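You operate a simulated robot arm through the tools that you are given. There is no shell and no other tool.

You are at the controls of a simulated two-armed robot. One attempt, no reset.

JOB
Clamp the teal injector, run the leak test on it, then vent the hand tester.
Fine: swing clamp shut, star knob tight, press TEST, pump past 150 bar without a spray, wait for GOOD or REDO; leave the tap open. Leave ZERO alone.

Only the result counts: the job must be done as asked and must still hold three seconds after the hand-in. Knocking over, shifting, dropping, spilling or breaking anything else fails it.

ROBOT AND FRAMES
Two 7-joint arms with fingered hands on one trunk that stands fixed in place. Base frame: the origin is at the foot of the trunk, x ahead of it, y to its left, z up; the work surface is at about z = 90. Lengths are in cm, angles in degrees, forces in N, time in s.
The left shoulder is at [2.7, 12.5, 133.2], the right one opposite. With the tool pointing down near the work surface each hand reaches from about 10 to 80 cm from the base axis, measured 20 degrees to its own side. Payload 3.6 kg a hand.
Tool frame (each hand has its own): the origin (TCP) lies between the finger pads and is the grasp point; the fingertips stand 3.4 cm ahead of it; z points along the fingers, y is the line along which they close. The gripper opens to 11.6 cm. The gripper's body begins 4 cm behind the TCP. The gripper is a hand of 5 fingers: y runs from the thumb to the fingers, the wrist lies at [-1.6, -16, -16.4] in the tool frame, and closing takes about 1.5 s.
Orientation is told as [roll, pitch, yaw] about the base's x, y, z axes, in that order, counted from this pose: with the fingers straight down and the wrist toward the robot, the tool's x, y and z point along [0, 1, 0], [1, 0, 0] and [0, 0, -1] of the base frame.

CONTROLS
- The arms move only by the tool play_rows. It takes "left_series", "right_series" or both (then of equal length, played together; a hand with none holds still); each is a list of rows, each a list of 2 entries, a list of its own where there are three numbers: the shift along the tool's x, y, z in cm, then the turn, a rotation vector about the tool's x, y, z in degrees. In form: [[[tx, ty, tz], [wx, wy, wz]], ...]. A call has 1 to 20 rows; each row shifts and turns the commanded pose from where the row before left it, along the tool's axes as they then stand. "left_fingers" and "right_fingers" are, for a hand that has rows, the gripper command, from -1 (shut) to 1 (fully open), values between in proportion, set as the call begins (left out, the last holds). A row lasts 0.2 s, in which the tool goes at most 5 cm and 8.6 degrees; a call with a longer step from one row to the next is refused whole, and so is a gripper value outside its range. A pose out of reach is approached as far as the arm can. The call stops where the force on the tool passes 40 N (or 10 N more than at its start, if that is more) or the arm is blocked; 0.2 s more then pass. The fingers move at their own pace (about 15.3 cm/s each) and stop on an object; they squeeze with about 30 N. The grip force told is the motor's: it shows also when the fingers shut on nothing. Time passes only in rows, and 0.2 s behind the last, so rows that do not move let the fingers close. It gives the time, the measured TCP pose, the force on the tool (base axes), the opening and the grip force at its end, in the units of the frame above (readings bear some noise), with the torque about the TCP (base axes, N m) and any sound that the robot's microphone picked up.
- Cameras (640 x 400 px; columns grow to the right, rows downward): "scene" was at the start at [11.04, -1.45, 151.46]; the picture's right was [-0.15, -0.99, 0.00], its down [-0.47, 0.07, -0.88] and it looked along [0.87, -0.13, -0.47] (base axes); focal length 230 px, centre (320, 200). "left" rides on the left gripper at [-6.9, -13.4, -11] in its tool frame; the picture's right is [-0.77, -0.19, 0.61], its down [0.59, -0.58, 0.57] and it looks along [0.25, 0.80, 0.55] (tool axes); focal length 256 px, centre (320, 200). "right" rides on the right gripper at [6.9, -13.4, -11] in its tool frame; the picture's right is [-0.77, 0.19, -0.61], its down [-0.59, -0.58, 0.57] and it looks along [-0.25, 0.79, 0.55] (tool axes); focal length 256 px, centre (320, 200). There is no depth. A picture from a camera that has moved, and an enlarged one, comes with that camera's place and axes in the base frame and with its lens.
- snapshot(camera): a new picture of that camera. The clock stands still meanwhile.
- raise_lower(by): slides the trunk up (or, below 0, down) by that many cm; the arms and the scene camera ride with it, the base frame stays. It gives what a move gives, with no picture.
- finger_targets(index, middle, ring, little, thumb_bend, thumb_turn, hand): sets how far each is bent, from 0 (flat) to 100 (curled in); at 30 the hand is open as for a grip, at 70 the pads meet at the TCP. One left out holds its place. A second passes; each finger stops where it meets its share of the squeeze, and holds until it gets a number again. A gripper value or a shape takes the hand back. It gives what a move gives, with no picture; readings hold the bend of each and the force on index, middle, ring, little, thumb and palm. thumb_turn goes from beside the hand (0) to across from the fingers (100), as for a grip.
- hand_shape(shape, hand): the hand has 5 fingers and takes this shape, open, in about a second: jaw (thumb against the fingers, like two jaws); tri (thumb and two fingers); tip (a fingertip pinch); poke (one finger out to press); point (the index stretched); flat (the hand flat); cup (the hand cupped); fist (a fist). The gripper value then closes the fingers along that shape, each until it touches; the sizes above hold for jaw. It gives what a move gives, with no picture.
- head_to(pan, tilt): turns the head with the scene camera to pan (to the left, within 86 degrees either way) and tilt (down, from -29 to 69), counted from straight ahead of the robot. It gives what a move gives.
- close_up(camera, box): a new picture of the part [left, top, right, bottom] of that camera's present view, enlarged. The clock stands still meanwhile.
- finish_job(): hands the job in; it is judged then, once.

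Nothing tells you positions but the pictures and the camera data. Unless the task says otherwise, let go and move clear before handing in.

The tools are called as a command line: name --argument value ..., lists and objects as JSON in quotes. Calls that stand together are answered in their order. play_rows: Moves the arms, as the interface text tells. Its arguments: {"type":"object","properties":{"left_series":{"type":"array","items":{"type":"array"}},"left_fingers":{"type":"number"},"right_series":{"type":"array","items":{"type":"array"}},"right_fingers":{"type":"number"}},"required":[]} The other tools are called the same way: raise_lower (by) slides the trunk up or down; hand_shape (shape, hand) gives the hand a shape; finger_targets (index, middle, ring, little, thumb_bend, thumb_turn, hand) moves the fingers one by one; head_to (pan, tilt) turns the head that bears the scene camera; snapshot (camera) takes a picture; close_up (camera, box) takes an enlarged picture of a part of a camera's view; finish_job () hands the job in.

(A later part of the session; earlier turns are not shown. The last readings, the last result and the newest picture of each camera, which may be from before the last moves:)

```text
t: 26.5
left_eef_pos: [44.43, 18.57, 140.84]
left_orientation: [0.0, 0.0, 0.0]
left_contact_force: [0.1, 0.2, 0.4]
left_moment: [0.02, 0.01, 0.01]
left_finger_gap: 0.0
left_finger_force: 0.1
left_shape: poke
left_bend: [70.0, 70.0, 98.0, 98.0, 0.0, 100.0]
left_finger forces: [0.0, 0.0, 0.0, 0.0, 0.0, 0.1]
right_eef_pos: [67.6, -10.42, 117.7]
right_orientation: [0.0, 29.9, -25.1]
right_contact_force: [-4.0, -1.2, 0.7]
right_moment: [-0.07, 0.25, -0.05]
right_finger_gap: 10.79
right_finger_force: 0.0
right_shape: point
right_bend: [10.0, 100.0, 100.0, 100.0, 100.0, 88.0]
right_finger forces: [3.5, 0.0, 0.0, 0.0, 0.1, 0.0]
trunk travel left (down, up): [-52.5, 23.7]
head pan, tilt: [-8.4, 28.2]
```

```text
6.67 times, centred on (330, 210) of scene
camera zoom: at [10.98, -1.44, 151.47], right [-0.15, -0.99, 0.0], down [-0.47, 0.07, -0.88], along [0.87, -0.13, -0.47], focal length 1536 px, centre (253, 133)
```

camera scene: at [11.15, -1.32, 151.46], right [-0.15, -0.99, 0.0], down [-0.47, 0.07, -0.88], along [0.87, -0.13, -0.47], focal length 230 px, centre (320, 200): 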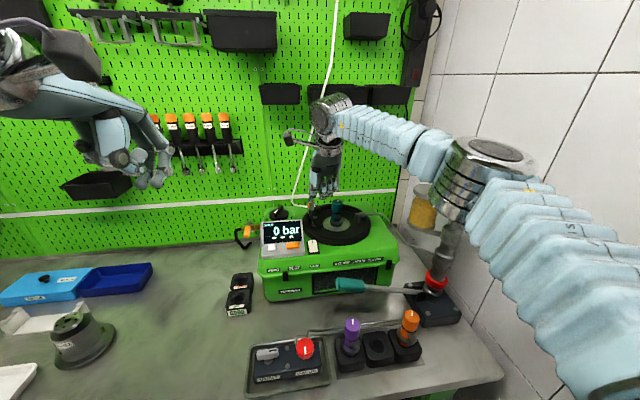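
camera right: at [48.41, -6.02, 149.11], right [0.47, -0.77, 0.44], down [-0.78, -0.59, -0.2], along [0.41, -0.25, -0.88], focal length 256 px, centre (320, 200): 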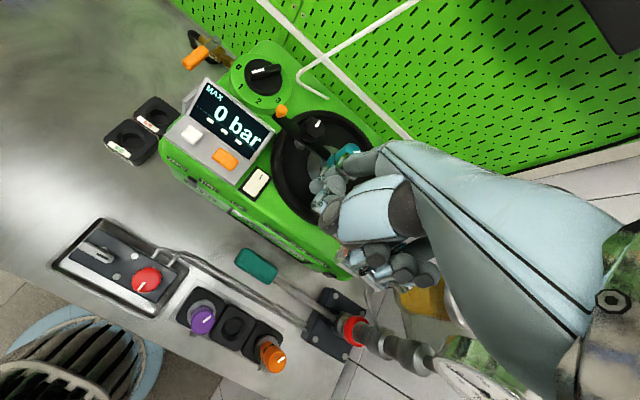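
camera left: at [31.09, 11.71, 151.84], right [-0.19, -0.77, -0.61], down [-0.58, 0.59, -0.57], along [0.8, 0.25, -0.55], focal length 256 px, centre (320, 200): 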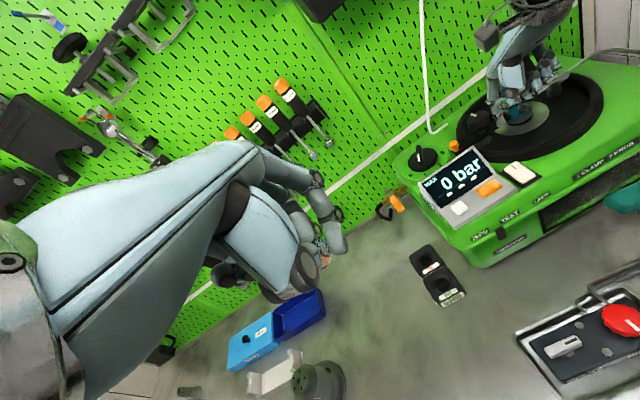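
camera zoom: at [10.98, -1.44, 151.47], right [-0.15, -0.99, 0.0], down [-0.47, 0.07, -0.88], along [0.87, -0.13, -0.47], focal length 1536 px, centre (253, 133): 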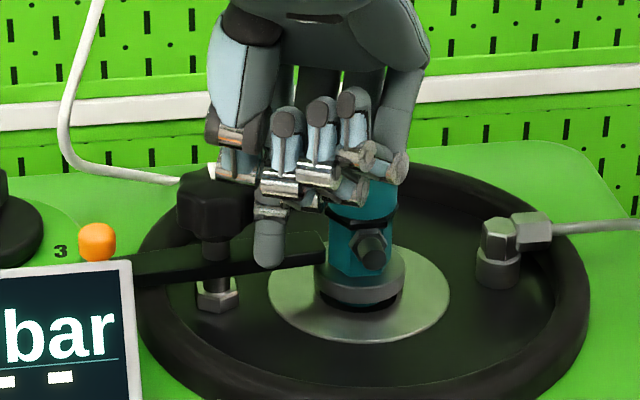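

Force climbs to 4 N with essentially no motion, so the clamp is against its closed stop over the flange. I'll retract the right hand to its side, straighten it, and get the left hand ready for the star knob.

play_rows --right_series '[[[-0.34, -0.63, 0.36], [0, 0, 0]], [[0, -1.0, -1.73], [0, 0, 0]], [[0, -1.5, -2.6], [0, 0, 0]], [[0, -1.5, -2.6], [0, 0, 0]], [[-2.78, -3.0, -1.16], [0, 0, 0]], [[-2.78, -3.0, -1.16], [0, 0, 0]], [[-2.78, -3.0, -1.16], [0, 0, 0]], [[-2.78, -3.0, -1.16], [0, 0, 0]], [[-2.78, -3.0, -1.16], [0, 0, 0]], [[-2.78, -3.0, -1.16], [0, 0, 0]], [[0, 0, 0], [0, -3.125, -5.41]], [[0, 0, 0], [0, -3.125, -5.41]], [[0, 0, 0], [0, -3.125, -5.41]], [[0, 0, 0], [0, -3.125, -5.41]], [[0, 0, 0], [-7.5, 0, 0]], [[0, 0, 0], [-7.5, 0, 0]], [[0, 0, 0], [-7.5, 0, 0]], [[0, 0, 0], [-7.5, 0, 0]]]'

hand_shape --shape "tri" --hand "left"

snapshot --camera "scene"

close_up --camera "scene" --box '[60, 80, 200, 210]'

close_up --camera "left" --box '[180, 130, 370, 310]'

```text
t: 30.3
left_eef_pos: [44.49, 18.51, 140.92]
left_orientation: [0.0, -0.1, -0.1]
left_contact_force: [0.4, 0.4, 0.3]
left_moment: [0.06, 0.02, 0.03]
left_finger_gap: 0.0
left_finger_force: 0.1
left_shape: poke
left_bend: [70.0, 70.0, 98.0, 98.0, 0.0, 100.0]
left_finger forces: [0.0, 0.0, 0.0, 0.0, 0.1, 0.0]
right_eef_pos: [48.85, -20.41, 140.68]
right_orientation: [0.0, 0.0, 0.0]
right_contact_force: [-0.6, 1.0, 0.4]
right_moment: [-0.01, -0.05, 0.0]
right_finger_gap: 10.8
right_finger_force: 0.0
right_shape: point
right_bend: [8.0, 100.0, 100.0, 100.0, 100.0, 88.0]
right_finger forces: [0.0, 0.0, 0.0, 0.0, 0.1, 0.0]
trunk travel left (down, up): [-52.5, 23.7]
head pan, tilt: [-8.4, 28.2]
```

```text
t: 31.2
left_eef_pos: [44.53, 18.55, 140.77]
left_orientation: [0.0, 0.0, 0.0]
left_contact_force: [-0.4, -0.1, -0.2]
left_moment: [0.01, 0.04, 0.04]
left_finger_gap: 11.61
left_finger_force: 0.0
left_shape: tri
left_bend: [30.0, 30.0, 98.0, 98.0, 30.0, 97.0]
left_finger forces: [0.1, 0.0, 0.1, 0.0, 0.0, 0.0]
right_eef_pos: [48.89, -20.39, 140.69]
right_orientation: [-0.2, 0.1, -0.1]
right_contact_force: [-0.1, -0.4, -0.5]
right_moment: [-0.01, 0.0, -0.02]
right_finger_gap: 10.8
right_finger_force: 0.0
right_shape: point
right_bend: [8.0, 100.0, 100.0, 100.0, 100.0, 88.0]
right_finger forces: [0.0, 0.0, 0.0, 0.1, 0.0, 0.0]
trunk travel left (down, up): [-52.5, 23.7]
head pan, tilt: [-8.4, 28.2]
```

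```text
taken
camera scene: at [11.03, -1.46, 151.46], right [-0.15, -0.99, 0.0], down [-0.47, 0.07, -0.88], along [0.87, -0.13, -0.47], focal length 230 px, centre (320, 200)
```

scene: 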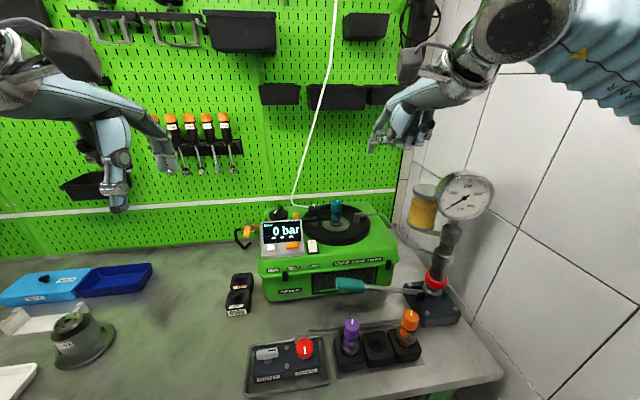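

```text
3.08 times, centred on (130, 145) of scene
camera zoom: at [11.03, -1.46, 151.46], right [-0.15, -0.99, 0.0], down [-0.47, 0.07, -0.88], along [0.87, -0.13, -0.47], focal length 709 px, centre (905, 369)
```

zoom: 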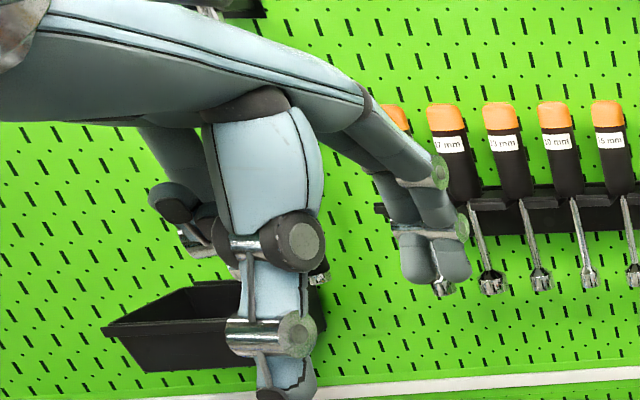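

```text
2.22 times, centred on (275, 220) of left
camera zoom: at [31.06, 11.69, 151.85], right [-0.19, -0.77, -0.61], down [-0.58, 0.59, -0.57], along [0.8, 0.25, -0.55], focal length 569 px, centre (420, 156)
```

zoom: 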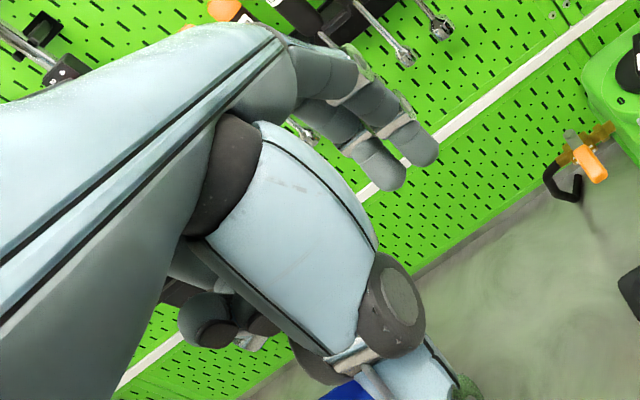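

Tri shape is ready on the left hand, with ring and little curled on the side away from the injector. I'll yaw the left hand −40°, half-close it, and move it most of the way to above the star knob.

play_rows --left_series '[[[0, 0, 0], [0, 0, 8]], [[0, 0, 0], [0, 0, 8]], [[0, 0, 0], [0, 0, 8]], [[0, 0, 0], [0, 0, 8]], [[0, 0, 0], [0, 0, 8]], [[-0.197, 4.043, 1.5], [0, 0, 0]], [[-0.197, 4.043, 1.5], [0, 0, 0]], [[-0.197, 4.043, 1.5], [0, 0, 0]], [[-0.197, 4.043, 1.5], [0, 0, 0]], [[-0.197, 4.043, 1.5], [0, 0, 0]], [[-0.197, 4.043, 1.5], [0, 0, 0]], [[-0.197, 4.043, 1.5], [0, 0, 0]], [[-0.197, 4.043, 1.5], [0, 0, 0]]]' --left_fingers 0.05

snapshot --camera "scene"

snapshot --camera "left"

snapshot --camera "right"

```text
t: 34.0
left_eef_pos: [68.22, -4.01, 128.57]
left_orientation: [0.0, 0.1, -40.1]
left_contact_force: [0.9, -0.3, -0.6]
left_moment: [0.01, 0.05, 0.03]
left_finger_gap: 6.11
left_finger_force: 0.1
left_shape: tri
left_bend: [43.0, 44.0, 98.0, 98.0, 63.0, 100.0]
left_finger forces: [0.0, 0.1, 0.1, 0.0, 0.0, 0.0]
right_eef_pos: [48.97, -20.67, 140.6]
right_orientation: [0.1, 0.1, 0.0]
right_contact_force: [0.0, -0.4, 0.3]
right_moment: [0.03, 0.01, 0.02]
right_finger_gap: 10.8
right_finger_force: 0.1
right_shape: point
right_bend: [8.0, 100.0, 100.0, 100.0, 100.0, 88.0]
right_finger forces: [0.0, 0.1, 0.0, 0.1, 0.0, 0.1]
trunk travel left (down, up): [-52.5, 23.7]
head pan, tilt: [-8.4, 28.2]
```

```text
taken
camera scene: at [11.17, -1.74, 151.45], right [-0.15, -0.99, 0.0], down [-0.47, 0.07, -0.88], along [0.87, -0.13, -0.47], focal length 230 px, centre (320, 200)
```

scene: 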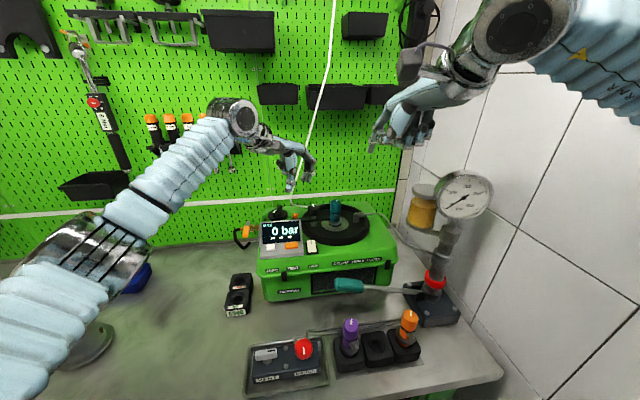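

```text
taken
camera left: at [53.52, -0.64, 139.67], right [-0.64, -0.47, -0.61], down [-0.06, 0.82, -0.56], along [0.77, -0.32, -0.56], focal length 256 px, centre (320, 200)
```

left: 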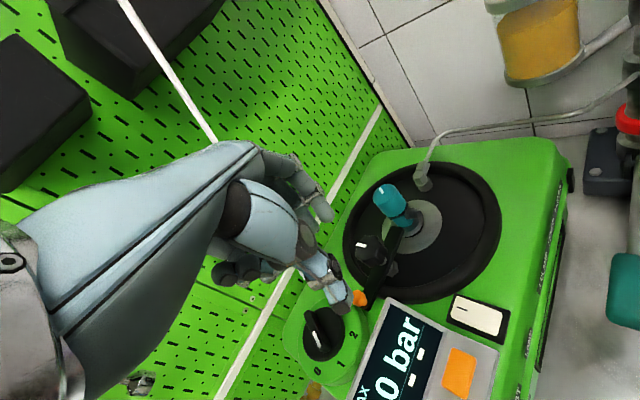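

```text
taken
camera right: at [35.62, -13.72, 151.77], right [0.19, -0.77, 0.61], down [-0.58, -0.59, -0.57], along [0.79, -0.25, -0.56], focal length 256 px, centre (320, 200)
```

right: 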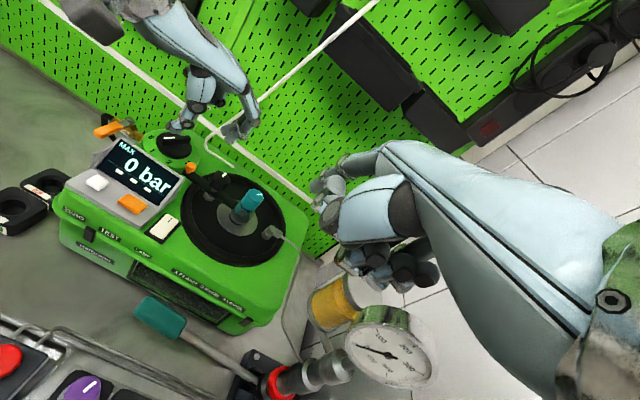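

The left camera now has a good view of the clamp. I'll zoom in on the clamp and knob from here.

close_up --camera "left" --box '[330, 170, 490, 310]'

close_up --camera "right" --box '[120, 60, 320, 250]'

close_up --camera "scene" --box '[260, 130, 360, 230]'

```text
2.86 times, centred on (410, 240) of left
camera zoom: at [53.52, -0.64, 139.67], right [-0.64, -0.47, -0.61], down [-0.06, 0.82, -0.56], along [0.77, -0.32, -0.56], focal length 731 px, centre (63, 86)
```

zoom: 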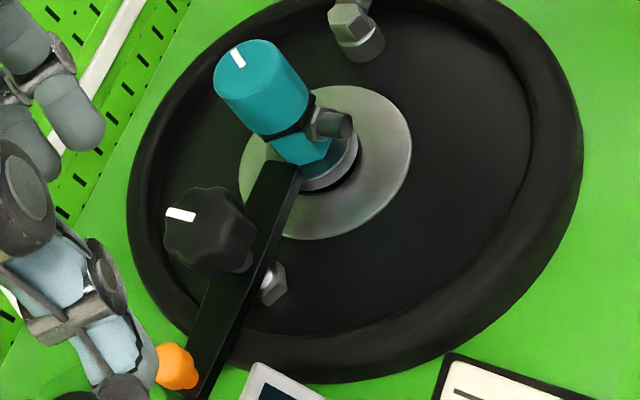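

```text
2.11 times, centred on (220, 155) of right
camera zoom: at [35.62, -13.72, 151.77], right [0.19, -0.77, 0.61], down [-0.58, -0.59, -0.57], along [0.79, -0.25, -0.56], focal length 539 px, centre (530, 295)
```

zoom: 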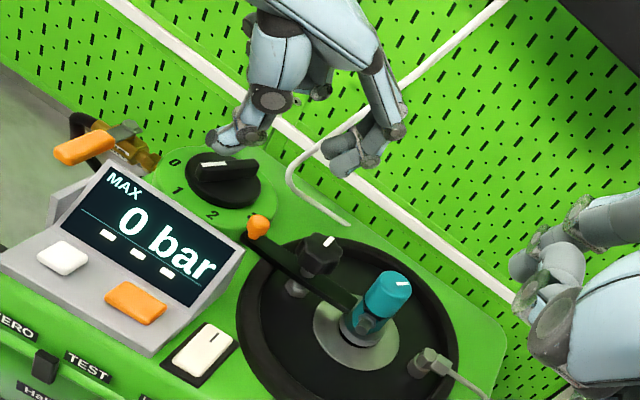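

```text
4.00 times, centred on (310, 180) of scene
camera zoom: at [11.17, -1.74, 151.45], right [-0.15, -0.99, 0.0], down [-0.47, 0.07, -0.88], along [0.87, -0.13, -0.47], focal length 921 px, centre (360, 280)
```

zoom: 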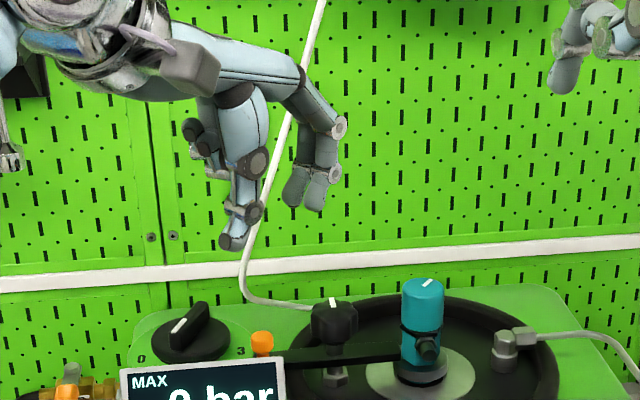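

Hand geometry matches expectations. I'll move over the knob and descend partway.

play_rows --left_series '[[[0.025, 2.59, 1.5], [0, 0, 0]], [[0.025, 2.59, 1.5], [0, 0, 0]], [[0.025, 2.59, 1.5], [0, 0, 0]], [[0, 0, 2.0], [0, 0, 0]], [[0, 0, 2.0], [0, 0, 0]], [[0, 0, 1.5], [0, 0, 0]], [[0, 0, 0], [0, 0, 0]]]'

close_up --camera "scene" --box '[270, 160, 370, 240]'

close_up --camera "left" --box '[240, 140, 440, 320]'

close_up --camera "right" --box '[140, 60, 300, 220]'

```text
t: 35.6
left_eef_pos: [74.11, -8.28, 118.72]
left_orientation: [0.0, 0.0, -40.1]
left_contact_force: [0.2, 0.4, 1.0]
left_moment: [0.02, -0.01, 0.01]
left_finger_gap: 6.09
left_finger_force: 0.2
left_shape: tri
left_bend: [43.0, 44.0, 98.0, 98.0, 63.0, 100.0]
left_finger forces: [0.0, 0.1, 0.0, 0.1, 0.0, 0.0]
right_eef_pos: [48.92, -20.4, 140.62]
right_orientation: [0.0, 0.0, -0.1]
right_contact_force: [-0.6, 0.1, -0.4]
right_moment: [-0.02, -0.02, -0.02]
right_finger_gap: 10.8
right_finger_force: 0.1
right_shape: point
right_bend: [8.0, 100.0, 100.0, 100.0, 100.0, 88.0]
right_finger forces: [0.1, 0.0, 0.1, 0.0, 0.1, 0.0]
trunk travel left (down, up): [-52.5, 23.7]
head pan, tilt: [-8.4, 28.2]
```

```text
5.00 times, centred on (320, 200) of scene
camera zoom: at [11.06, -1.47, 151.46], right [-0.15, -0.99, 0.0], down [-0.47, 0.07, -0.88], along [0.87, -0.13, -0.47], focal length 1152 px, centre (320, 200)
```

zoom: 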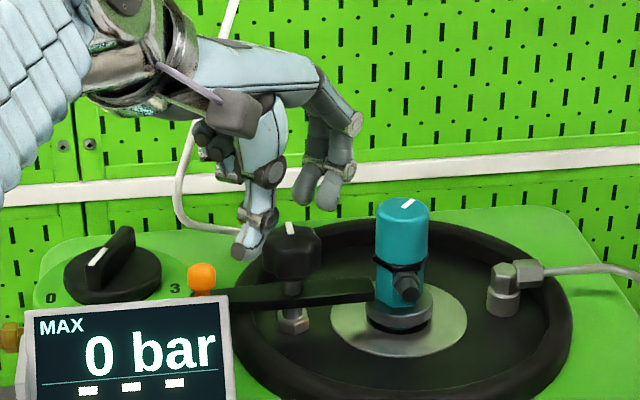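

```text
2.22 times, centred on (340, 230) of left
camera zoom: at [59.53, -4.97, 129.81], right [-0.64, -0.47, -0.61], down [-0.06, 0.82, -0.57], along [0.77, -0.32, -0.55], focal length 569 px, centre (276, 133)
```

zoom: 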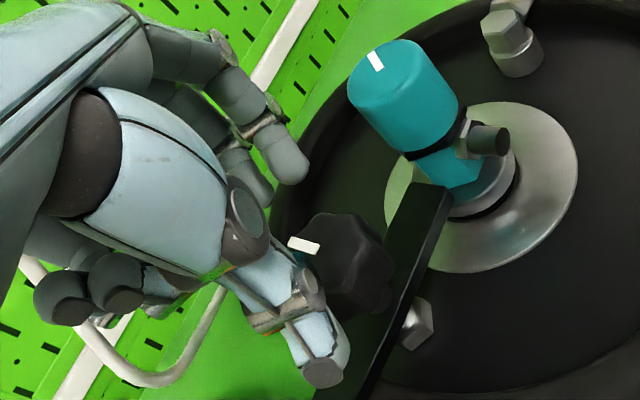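

```text
2.50 times, centred on (220, 140) of right
camera zoom: at [35.51, -13.42, 151.83], right [0.19, -0.77, 0.61], down [-0.58, -0.59, -0.57], along [0.79, -0.25, -0.55], focal length 640 px, centre (570, 350)
```

zoom: 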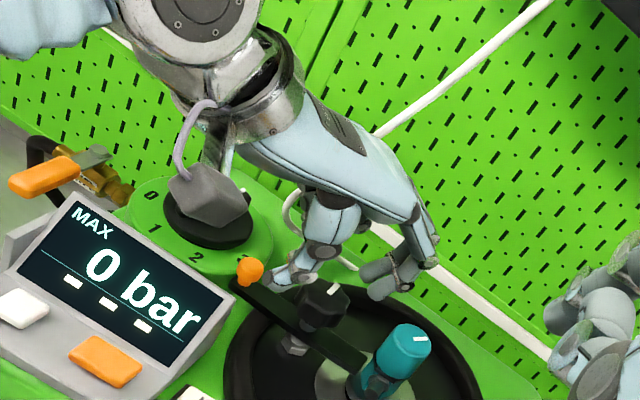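

The knob is centred at about (74.3, −9.0). I'll adjust by half a centimetre and descend around it.

play_rows --left_series '[[[-0.46, 0.57, 0], [0, 0, 0]], [[0, 0, 1.1], [0, 0, 0]], [[0, 0, 1.1], [0, 0, 0]], [[0, 0, 1.1], [0, 0, 0]], [[0, 0, 1.0], [0, 0, 0]], [[0, 0, 0], [0, 0, 0]]]'

close_up --camera "scene" --box '[280, 170, 360, 240]'

close_up --camera "left" --box '[240, 140, 440, 320]'

close_up --camera "right" --box '[160, 100, 280, 220]'

```text
t: 37.0
left_eef_pos: [73.81, -9.25, 114.28]
left_orientation: [0.1, 0.0, -39.9]
left_contact_force: [1.5, 0.7, 5.3]
left_moment: [0.12, 0.03, -0.05]
left_finger_gap: 6.11
left_finger_force: 0.1
left_shape: tri
left_bend: [43.0, 44.0, 98.0, 98.0, 63.0, 100.0]
left_finger forces: [0.1, 0.0, 5.3, 0.1, 0.1, 0.0]
left hand out of reach, approached as far as the arm can: row 1
right_eef_pos: [48.93, -20.42, 140.65]
right_orientation: [0.0, -0.1, 0.0]
right_contact_force: [-0.2, -0.2, 0.9]
right_moment: [0.0, 0.02, -0.01]
right_finger_gap: 10.81
right_finger_force: 0.0
right_shape: point
right_bend: [8.0, 100.0, 100.0, 100.0, 100.0, 88.0]
right_finger forces: [0.0, 0.0, 0.0, 0.0, 0.0, 0.0]
trunk travel left (down, up): [-52.5, 23.7]
head pan, tilt: [-8.4, 28.2]
```

```text
5.71 times, centred on (320, 205) of scene
camera zoom: at [11.02, -1.48, 151.47], right [-0.15, -0.99, 0.0], down [-0.47, 0.07, -0.88], along [0.87, -0.13, -0.47], focal length 1316 px, centre (320, 171)
```

zoom: 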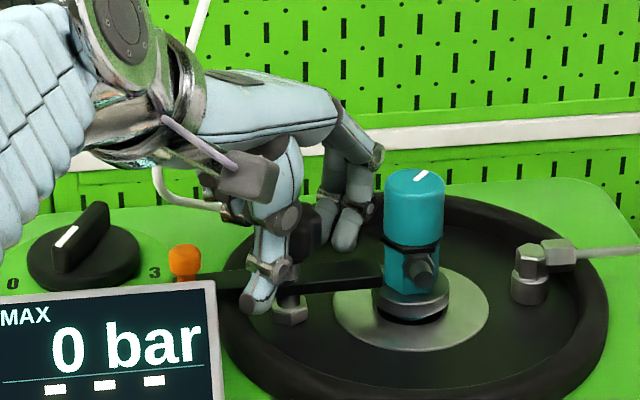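

```text
2.22 times, centred on (340, 230) of left
camera zoom: at [59.13, -5.89, 125.29], right [-0.64, -0.47, -0.61], down [-0.06, 0.82, -0.57], along [0.77, -0.32, -0.55], focal length 569 px, centre (276, 133)
```

zoom: 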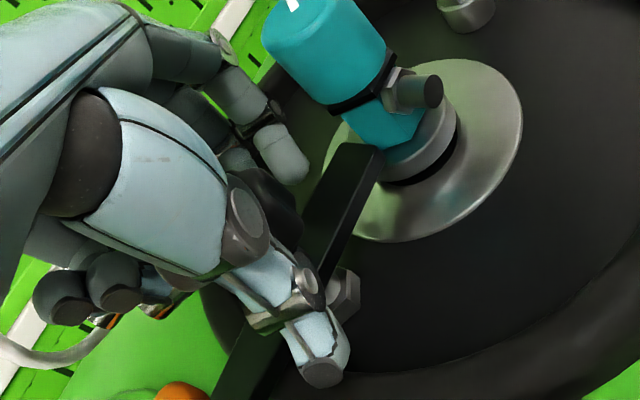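

```text
3.33 times, centred on (220, 160) of right
camera zoom: at [35.48, -13.43, 151.84], right [0.19, -0.77, 0.61], down [-0.58, -0.59, -0.57], along [0.8, -0.25, -0.55], focal length 853 px, centre (653, 333)
```

zoom: 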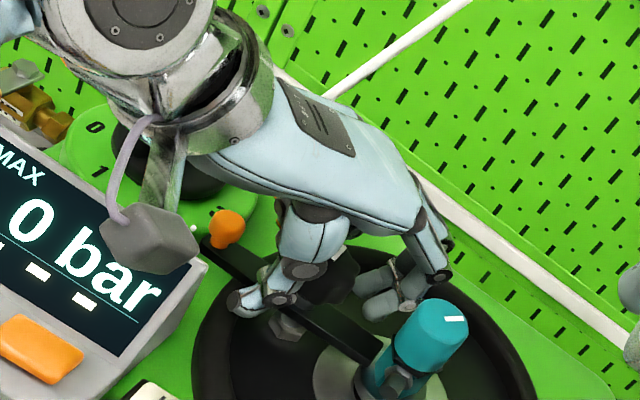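

The left arm is at its reach limit at this yaw and the curled ring finger touches the knob top. I'll lift 0.7 cm, rotate back to yaw 0 and re-centre.

play_rows --left_series '[[[0, 0, -0.8], [0, 0, 0]], [[0, 0, 0], [0, 0, -8]], [[0, 0, 0], [0, 0, -8]], [[0, 0, 0], [0, 0, -8]], [[0, 0, 0], [0, 0, -8]], [[0, 0, 0], [0, 0, -8]], [[0.2, 0.4, 0], [0, 0, 0]], [[0, 0, 0], [0, 0, 0]]]'

close_up --camera "scene" --box '[280, 170, 360, 240]'

close_up --camera "left" --box '[240, 140, 440, 320]'

close_up --camera "right" --box '[160, 100, 280, 220]'

```text
t: 38.8
left_eef_pos: [74.83, -8.63, 115.02]
left_orientation: [0.0, -0.1, 0.2]
left_contact_force: [-13.5, -2.6, 3.6]
left_moment: [0.01, 0.16, -0.05]
left_finger_gap: 6.47
left_finger_force: 0.1
left_shape: tri
left_bend: [43.0, 44.0, 98.0, 98.0, 60.0, 99.0]
left_finger forces: [0.1, 0.0, 0.1, 0.0, 13.2, 0.0]
left hand out of reach, approached as far as the arm can: row 2, 3, 6, 7
right_eef_pos: [48.63, -20.32, 140.71]
right_orientation: [0.0, -0.2, 0.2]
right_contact_force: [0.3, 1.0, 0.2]
right_moment: [-0.01, 0.04, -0.02]
right_finger_gap: 10.8
right_finger_force: 0.1
right_shape: point
right_bend: [8.0, 100.0, 100.0, 100.0, 100.0, 88.0]
right_finger forces: [0.0, 0.0, 0.0, 0.0, 0.0, 0.1]
trunk travel left (down, up): [-52.5, 23.7]
head pan, tilt: [-8.4, 28.2]
```

```text
5.71 times, centred on (320, 205) of scene
camera zoom: at [10.74, -1.48, 151.49], right [-0.15, -0.99, 0.0], down [-0.47, 0.07, -0.88], along [0.87, -0.13, -0.47], focal length 1316 px, centre (320, 171)
```

zoom: 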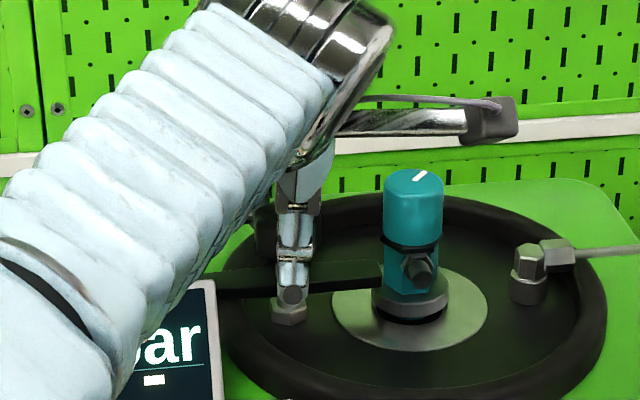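

```text
2.22 times, centred on (340, 230) of left
camera zoom: at [61.37, -15.53, 126.02], right [-0.18, -0.77, -0.61], down [-0.58, 0.59, -0.57], along [0.8, 0.25, -0.55], focal length 569 px, centre (276, 133)
```

zoom: 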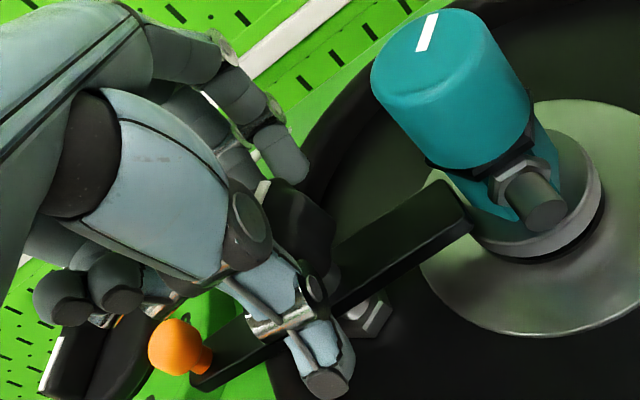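

```text
3.33 times, centred on (220, 160) of right
camera zoom: at [35.26, -13.31, 151.9], right [0.19, -0.77, 0.61], down [-0.57, -0.59, -0.57], along [0.8, -0.24, -0.55], focal length 853 px, centre (653, 333)
```

zoom: 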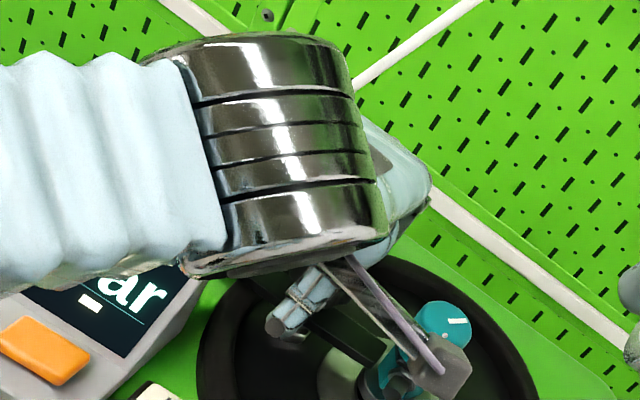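

The thumb is pressing the knob because the hand sits too far forward. I'll back off about 0.6 cm and recentre.

play_rows --left_series '[[[-0.25, -0.35, 0], [0, 0, 0]], [[-0.2, -0.25, 0], [0, 0, 0]], [[0, 0, 0], [0, 0, 0]]]'

close_up --camera "left" --box '[280, 180, 400, 320]'

close_up --camera "scene" --box '[290, 180, 350, 240]'

```text
t: 39.6
left_eef_pos: [74.51, -9.16, 114.92]
left_orientation: [0.0, 0.1, 0.0]
left_contact_force: [-1.5, -0.4, -0.4]
left_moment: [0.02, 0.02, 0.02]
left_finger_gap: 6.17
left_finger_force: 0.0
left_shape: tri
left_bend: [43.0, 44.0, 98.0, 98.0, 62.0, 100.0]
left_finger forces: [0.0, 0.0, 0.0, 0.0, 1.5, 0.1]
right_eef_pos: [48.95, -20.43, 140.74]
right_orientation: [0.1, 0.0, 0.0]
right_contact_force: [0.8, 0.6, -0.8]
right_moment: [-0.01, 0.05, 0.02]
right_finger_gap: 10.82
right_finger_force: 0.1
right_shape: point
right_bend: [8.0, 100.0, 100.0, 100.0, 100.0, 88.0]
right_finger forces: [0.0, 0.0, 0.1, 0.0, 0.0, 0.0]
trunk travel left (down, up): [-52.5, 23.7]
head pan, tilt: [-8.4, 28.2]
```

```text
2.86 times, centred on (340, 250) of left
camera zoom: at [61.03, -16.14, 125.96], right [-0.19, -0.77, -0.61], down [-0.58, 0.59, -0.57], along [0.8, 0.25, -0.55], focal length 731 px, centre (263, 57)
```

zoom: 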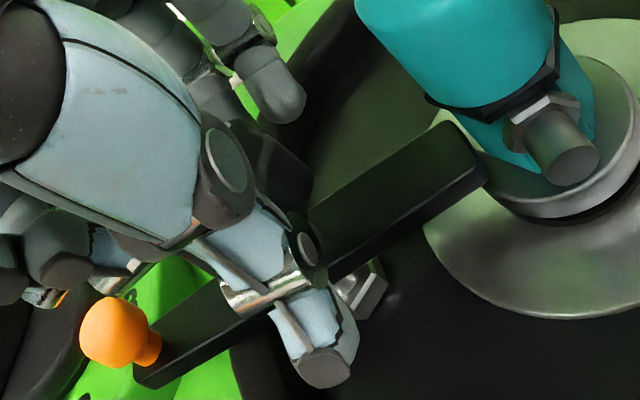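

```text
6.67 times, centred on (320, 210) of scene
camera zoom: at [11.07, -1.52, 151.46], right [-0.15, -0.99, 0.0], down [-0.47, 0.07, -0.88], along [0.87, -0.13, -0.47], focal length 1536 px, centre (320, 133)
```

zoom: 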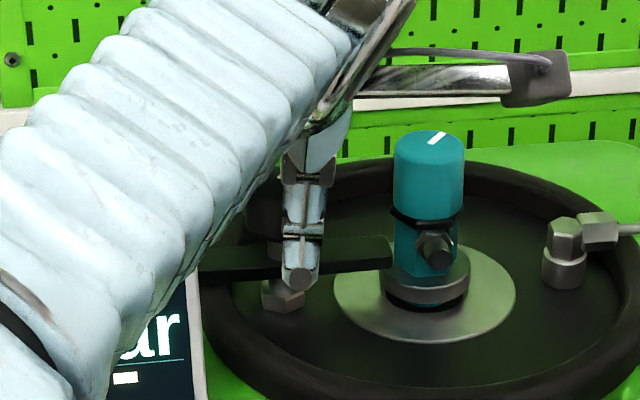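

The thumb now touches only lightly (1.5 N). I'll close the tri grip on the knob.

play_rows --left_series '[[[0, 0, 0], [0, 0, 0]], [[0, 0, 0], [0, 0, 0]], [[0, 0, 0], [0, 0, 0]], [[0, 0, 0], [0, 0, 0]], [[0, 0, 0], [0, 0, 0]], [[0, 0, 0], [0, 0, 0]], [[0, 0, 0], [0, 0, 0]]]' --left_fingers -1

close_up --camera "left" --box '[260, 160, 400, 320]'

close_up --camera "right" --box '[160, 100, 280, 220]'

```text
t: 41.2
left_eef_pos: [74.37, -9.29, 114.75]
left_orientation: [0.1, 0.1, 0.0]
left_contact_force: [-9.5, -1.8, -12.7]
left_moment: [0.01, -0.21, 0.05]
left_finger_gap: 3.27
left_finger_force: 29.9
left_shape: tri
left_bend: [69.0, 62.0, 100.0, 100.0, 65.0, 99.0]
left_finger forces: [13.1, 13.9, 0.0, 0.0, 37.4, 0.0]
right_eef_pos: [48.85, -20.49, 140.62]
right_orientation: [0.1, 0.1, 0.0]
right_contact_force: [0.7, -0.2, -0.1]
right_moment: [-0.02, 0.0, 0.0]
right_finger_gap: 10.8
right_finger_force: 0.0
right_shape: point
right_bend: [8.0, 100.0, 100.0, 100.0, 100.0, 88.0]
right_finger forces: [0.0, 0.1, 0.0, 0.0, 0.0, 0.0]
trunk travel left (down, up): [-52.5, 23.7]
head pan, tilt: [-8.4, 28.2]
```

```text
2.50 times, centred on (330, 240) of left
camera zoom: at [60.98, -16.19, 125.87], right [-0.19, -0.77, -0.61], down [-0.58, 0.59, -0.56], along [0.79, 0.25, -0.56], focal length 640 px, centre (295, 100)
```

zoom: 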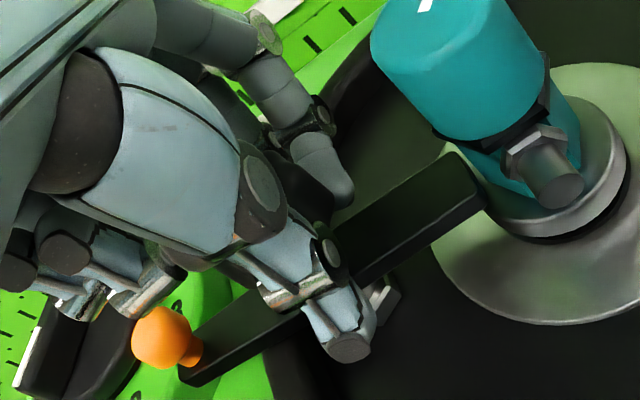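

```text
3.33 times, centred on (220, 160) of right
camera zoom: at [35.47, -13.54, 151.81], right [0.19, -0.77, 0.61], down [-0.58, -0.59, -0.57], along [0.79, -0.25, -0.55], focal length 853 px, centre (653, 333)
```

zoom: 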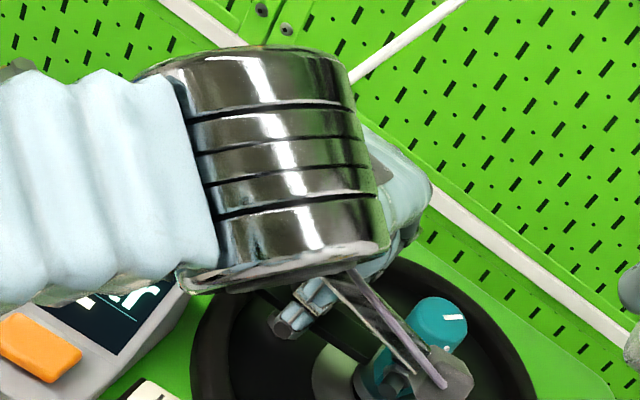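

The grip holds (gap 3.3 cm, 30 N). I'll turn clockwise as seen from above, a little first, reading the torque.

play_rows --left_series '[[[0, 0, 0], [0, 0, 6]], [[0, 0, 0], [0, 0, 6]], [[0, 0, 0], [0, 0, 0]]]'

close_up --camera "left" --box '[260, 160, 400, 320]'

```text
t: 42.0
left_eef_pos: [74.28, -9.32, 114.82]
left_orientation: [0.0, 0.1, -12.1]
left_contact_force: [-15.9, -1.0, -16.5]
left_moment: [-0.02, -0.13, 0.1]
left_finger_gap: 3.3
left_finger_force: 30.1
left_shape: tri
left_bend: [69.0, 63.0, 100.0, 100.0, 65.0, 99.0]
left_finger forces: [13.8, 14.5, 0.1, 0.0, 41.6, 0.1]
right_eef_pos: [48.85, -20.48, 140.76]
right_orientation: [0.0, 0.0, 0.0]
right_contact_force: [0.6, -0.8, -0.3]
right_moment: [0.0, 0.0, 0.03]
right_finger_gap: 10.81
right_finger_force: 0.1
right_shape: point
right_bend: [8.0, 100.0, 100.0, 100.0, 100.0, 88.0]
right_finger forces: [0.1, 0.1, 0.0, 0.1, 0.0, 0.0]
trunk travel left (down, up): [-52.5, 23.7]
head pan, tilt: [-8.4, 28.2]
```

```text
2.50 times, centred on (330, 240) of left
camera zoom: at [59.79, -13.28, 125.89], right [-0.35, -0.71, -0.61], down [-0.44, 0.7, -0.56], along [0.83, 0.08, -0.56], focal length 640 px, centre (295, 100)
```

zoom: 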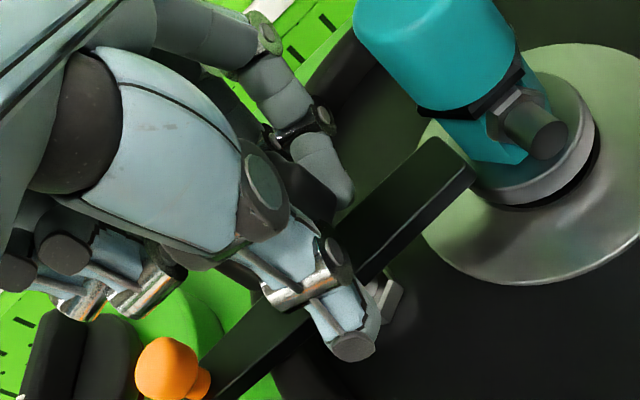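

There's a light resisting torque of about 0.1 N·m and the bar stayed put. I'll continue to about −36°.

play_rows --left_series '[[[0, 0, 0], [0, 0, 6]], [[0, 0, 0], [0, 0, 6]], [[0, 0, 0], [0, 0, 6]], [[0, 0, 0], [0, 0, 6]], [[0, 0, 0], [0, 0, 0]]]'

close_up --camera "left" --box '[260, 160, 400, 320]'

close_up --camera "scene" --box '[280, 170, 360, 240]'

```text
t: 43.2
left_eef_pos: [74.16, -9.47, 114.83]
left_orientation: [-0.1, 0.1, -36.2]
left_contact_force: [-18.1, 0.1, -12.0]
left_moment: [-0.09, -0.01, 0.12]
left_finger_gap: 3.27
left_finger_force: 29.6
left_shape: tri
left_bend: [69.0, 63.0, 100.0, 100.0, 65.0, 98.0]
left_finger forces: [14.2, 13.4, 0.0, 0.0, 40.9, 0.1]
right_eef_pos: [48.75, -20.46, 140.76]
right_orientation: [0.0, -0.1, -0.1]
right_contact_force: [-0.8, -0.1, -0.7]
right_moment: [-0.02, -0.01, 0.02]
right_finger_gap: 10.78
right_finger_force: 0.1
right_shape: point
right_bend: [8.0, 100.0, 100.0, 100.0, 100.0, 88.0]
right_finger forces: [0.0, 0.0, 0.1, 0.1, 0.1, 0.1]
trunk travel left (down, up): [-52.5, 23.7]
head pan, tilt: [-8.4, 28.2]
```

```text
2.50 times, centred on (330, 240) of left
camera zoom: at [59.26, -7.04, 125.89], right [-0.61, -0.51, -0.61], down [-0.12, 0.82, -0.56], along [0.79, -0.27, -0.56], focal length 640 px, centre (295, 100)
```

zoom: 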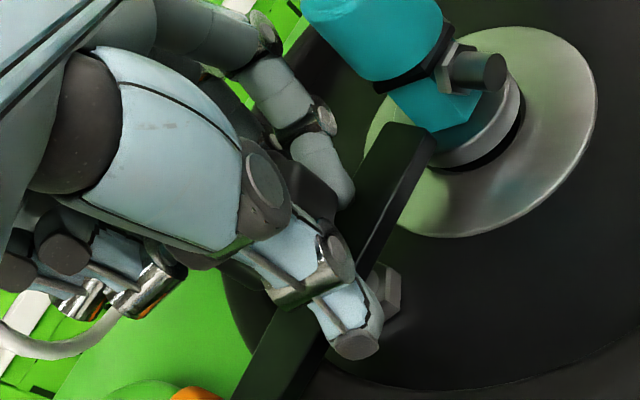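

```text
5.71 times, centred on (320, 205) of scene
camera zoom: at [10.86, -1.52, 151.47], right [-0.15, -0.99, 0.0], down [-0.47, 0.07, -0.88], along [0.87, -0.13, -0.47], focal length 1316 px, centre (320, 171)
```

zoom: 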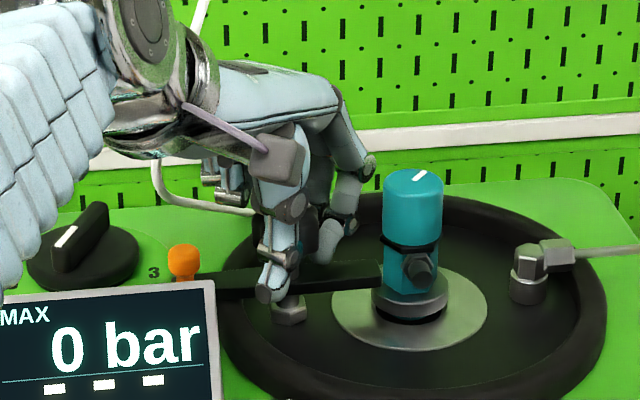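

Turned 36°. I'll open the fingers and check the knob's white mark.

play_rows --left_series '[[[0, 0, 0], [0, 0, 0]], [[0, 0, 0], [0, 0, 0]], [[0, 0, 0], [0, 0, 0]], [[0, 0, 0], [0, 0, 0]]]' --left_fingers 0.05

close_up --camera "left" --box '[260, 160, 400, 320]'

close_up --camera "scene" --box '[290, 180, 350, 230]'

close_up --camera "right" --box '[160, 100, 280, 220]'

```text
t: 44.2
left_eef_pos: [74.33, -9.12, 115.1]
left_orientation: [0.1, -0.2, -36.0]
left_contact_force: [-3.8, 2.0, 3.2]
left_moment: [0.06, 0.07, -0.03]
left_finger_gap: 6.19
left_finger_force: 0.1
left_shape: tri
left_bend: [43.0, 44.0, 98.0, 98.0, 62.0, 99.0]
left_finger forces: [0.0, 0.0, 0.0, 0.0, 4.0, 0.0]
right_eef_pos: [48.87, -20.36, 140.69]
right_orientation: [0.0, 0.0, 0.0]
right_contact_force: [-0.5, -0.2, -0.3]
right_moment: [0.02, -0.01, 0.03]
right_finger_gap: 10.8
right_finger_force: 0.1
right_shape: point
right_bend: [8.0, 100.0, 100.0, 100.0, 100.0, 88.0]
right_finger forces: [0.1, 0.0, 0.1, 0.1, 0.0, 0.0]
trunk travel left (down, up): [-52.5, 23.7]
head pan, tilt: [-8.4, 28.2]
```

```text
2.50 times, centred on (330, 240) of left
camera zoom: at [59.41, -6.96, 125.99], right [-0.6, -0.51, -0.61], down [-0.12, 0.82, -0.57], along [0.79, -0.27, -0.55], focal length 640 px, centre (295, 100)
```

zoom: 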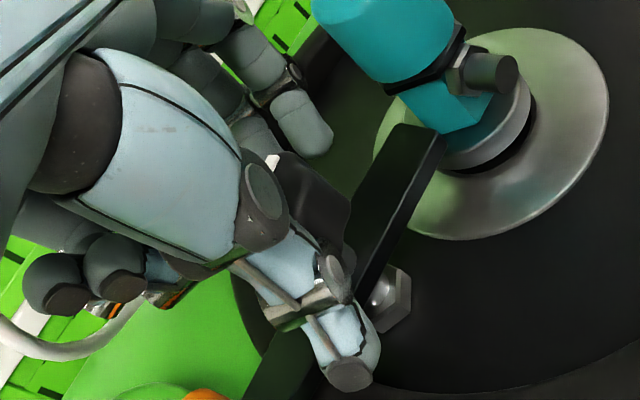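

```text
8.00 times, centred on (320, 205) of scene
camera zoom: at [10.95, -1.44, 151.48], right [-0.15, -0.99, 0.0], down [-0.47, 0.07, -0.88], along [0.87, -0.13, -0.47], focal length 1843 px, centre (320, 160)
```

zoom: 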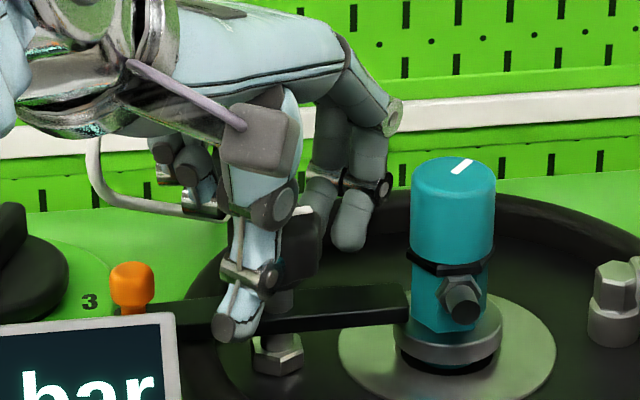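

```text
3.33 times, centred on (220, 160) of right
camera zoom: at [35.41, -13.38, 151.86], right [0.19, -0.77, 0.61], down [-0.58, -0.59, -0.57], along [0.8, -0.25, -0.55], focal length 853 px, centre (653, 333)
```

zoom: 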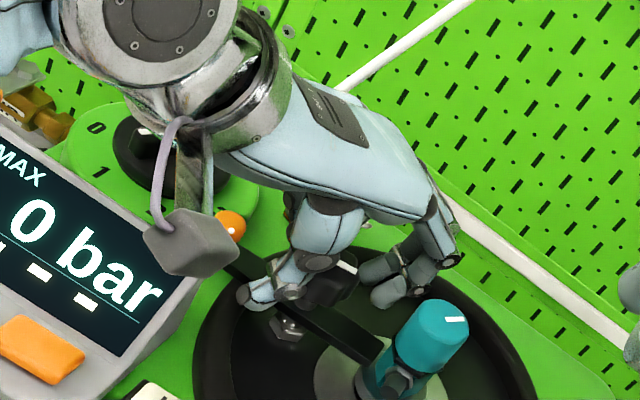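

The mark moved clockwise, so the knob is turning. I'll open a little wider, rotate back and take the next stroke.

play_rows --left_series '[[[0, -0.15, 0], [0, 0, 0]], [[0, 0, 0], [0, 0, 0]], [[0, 0, 0], [0, 0, -6]], [[0, 0, 0], [0, 0, -6]], [[0, 0, 0], [0, 0, -6]], [[0, 0, 0], [0, 0, -6]], [[0, 0, 0], [0, 0, -6]], [[0, 0, 0], [0, 0, -6]], [[0, 0, 0], [0, 0, 0]]]' --left_fingers 0.2

close_up --camera "left" --box '[260, 160, 400, 320]'

```text
t: 46.2
left_eef_pos: [74.21, -9.29, 114.9]
left_orientation: [0.0, 0.1, 0.0]
left_contact_force: [-0.5, -0.3, -0.4]
left_moment: [-0.02, -0.02, 0.0]
left_finger_gap: 6.92
left_finger_force: 0.0
left_shape: tri
left_bend: [41.0, 41.0, 98.0, 98.0, 60.0, 99.0]
left_finger forces: [0.0, 0.1, 0.1, 0.1, 0.0, 0.0]
right_eef_pos: [48.99, -20.31, 140.63]
right_orientation: [-0.1, 0.0, 0.1]
right_contact_force: [0.1, 0.1, 0.0]
right_moment: [-0.03, -0.01, -0.02]
right_finger_gap: 10.81
right_finger_force: 0.0
right_shape: point
right_bend: [8.0, 100.0, 100.0, 100.0, 100.0, 88.0]
right_finger forces: [0.0, 0.1, 0.0, 0.0, 0.0, 0.0]
trunk travel left (down, up): [-52.5, 23.7]
head pan, tilt: [-8.4, 28.2]
```

```text
2.50 times, centred on (330, 240) of left
camera zoom: at [60.8, -16.16, 125.98], right [-0.19, -0.77, -0.61], down [-0.58, 0.59, -0.56], along [0.79, 0.25, -0.55], focal length 640 px, centre (295, 100)
```

zoom: 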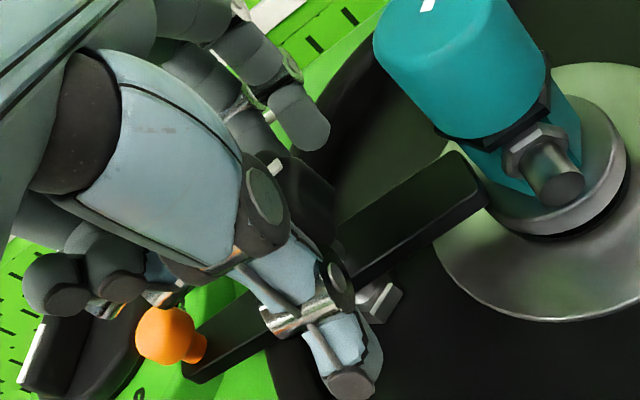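

Stroke 2: close, then turn 36° clockwise.

play_rows --left_series '[[[0, 0, 0], [0, 0, 0]], [[0, 0, 0], [0, 0, 0]], [[0, 0, 0], [0, 0, 0]], [[0, 0, 0], [0, 0, 0]], [[0, 0, 0], [0, 0, 0]], [[0, 0, 0], [0, 0, 0]], [[0, 0, 0], [0, 0, 6]], [[0, 0, 0], [0, 0, 6]], [[0, 0, 0], [0, 0, 6]], [[0, 0, 0], [0, 0, 6]], [[0, 0, 0], [0, 0, 6]], [[0, 0, 0], [0, 0, 6]], [[0, 0, 0], [0, 0, 0]]]' --left_fingers -1

close_up --camera "left" --box '[260, 160, 400, 320]'

close_up --camera "scene" --box '[290, 180, 350, 230]'

```text
t: 49.0
left_eef_pos: [73.92, -9.34, 114.93]
left_orientation: [0.0, 0.4, -36.2]
left_contact_force: [-19.4, -2.2, -15.3]
left_moment: [-0.07, 0.09, 0.07]
left_finger_gap: 3.19
left_finger_force: 30.0
left_shape: tri
left_bend: [69.0, 60.0, 100.0, 100.0, 68.0, 98.0]
left_finger forces: [15.3, 14.5, 0.0, 0.0, 40.3, 0.1]
right_eef_pos: [48.68, -20.47, 140.83]
right_orientation: [0.0, -0.1, 0.0]
right_contact_force: [0.1, 0.2, 0.0]
right_moment: [0.02, 0.01, -0.02]
right_finger_gap: 10.8
right_finger_force: 0.0
right_shape: point
right_bend: [8.0, 100.0, 100.0, 100.0, 100.0, 88.0]
right_finger forces: [0.0, 0.0, 0.0, 0.0, 0.0, 0.1]
trunk travel left (down, up): [-52.5, 23.7]
head pan, tilt: [-8.4, 28.2]
```

```text
2.50 times, centred on (330, 240) of left
camera zoom: at [59.04, -6.95, 125.95], right [-0.61, -0.51, -0.61], down [-0.12, 0.82, -0.56], along [0.78, -0.27, -0.56], focal length 640 px, centre (295, 100)
```

zoom: 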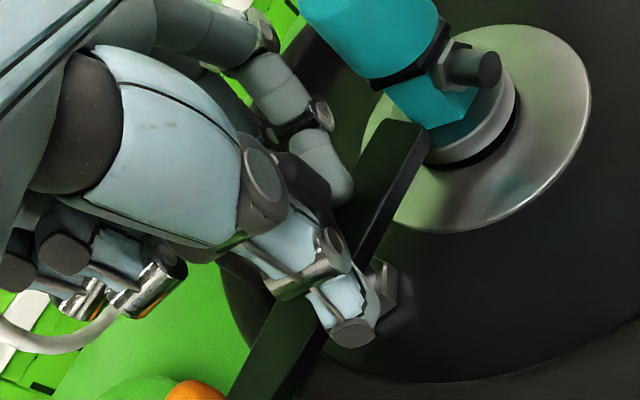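

```text
8.00 times, centred on (320, 205) of scene
camera zoom: at [10.85, -1.57, 151.47], right [-0.15, -0.99, 0.0], down [-0.47, 0.07, -0.88], along [0.87, -0.13, -0.47], focal length 1843 px, centre (320, 160)
```

zoom: 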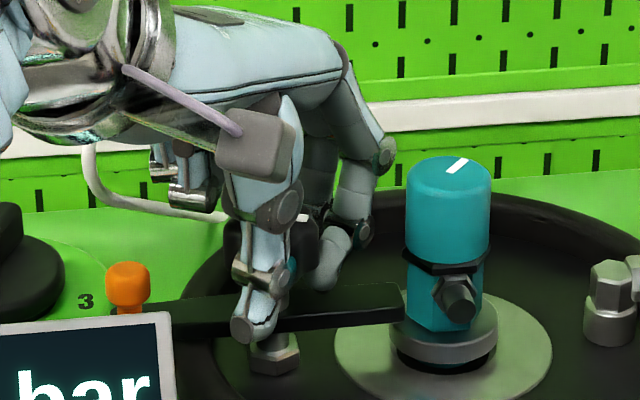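

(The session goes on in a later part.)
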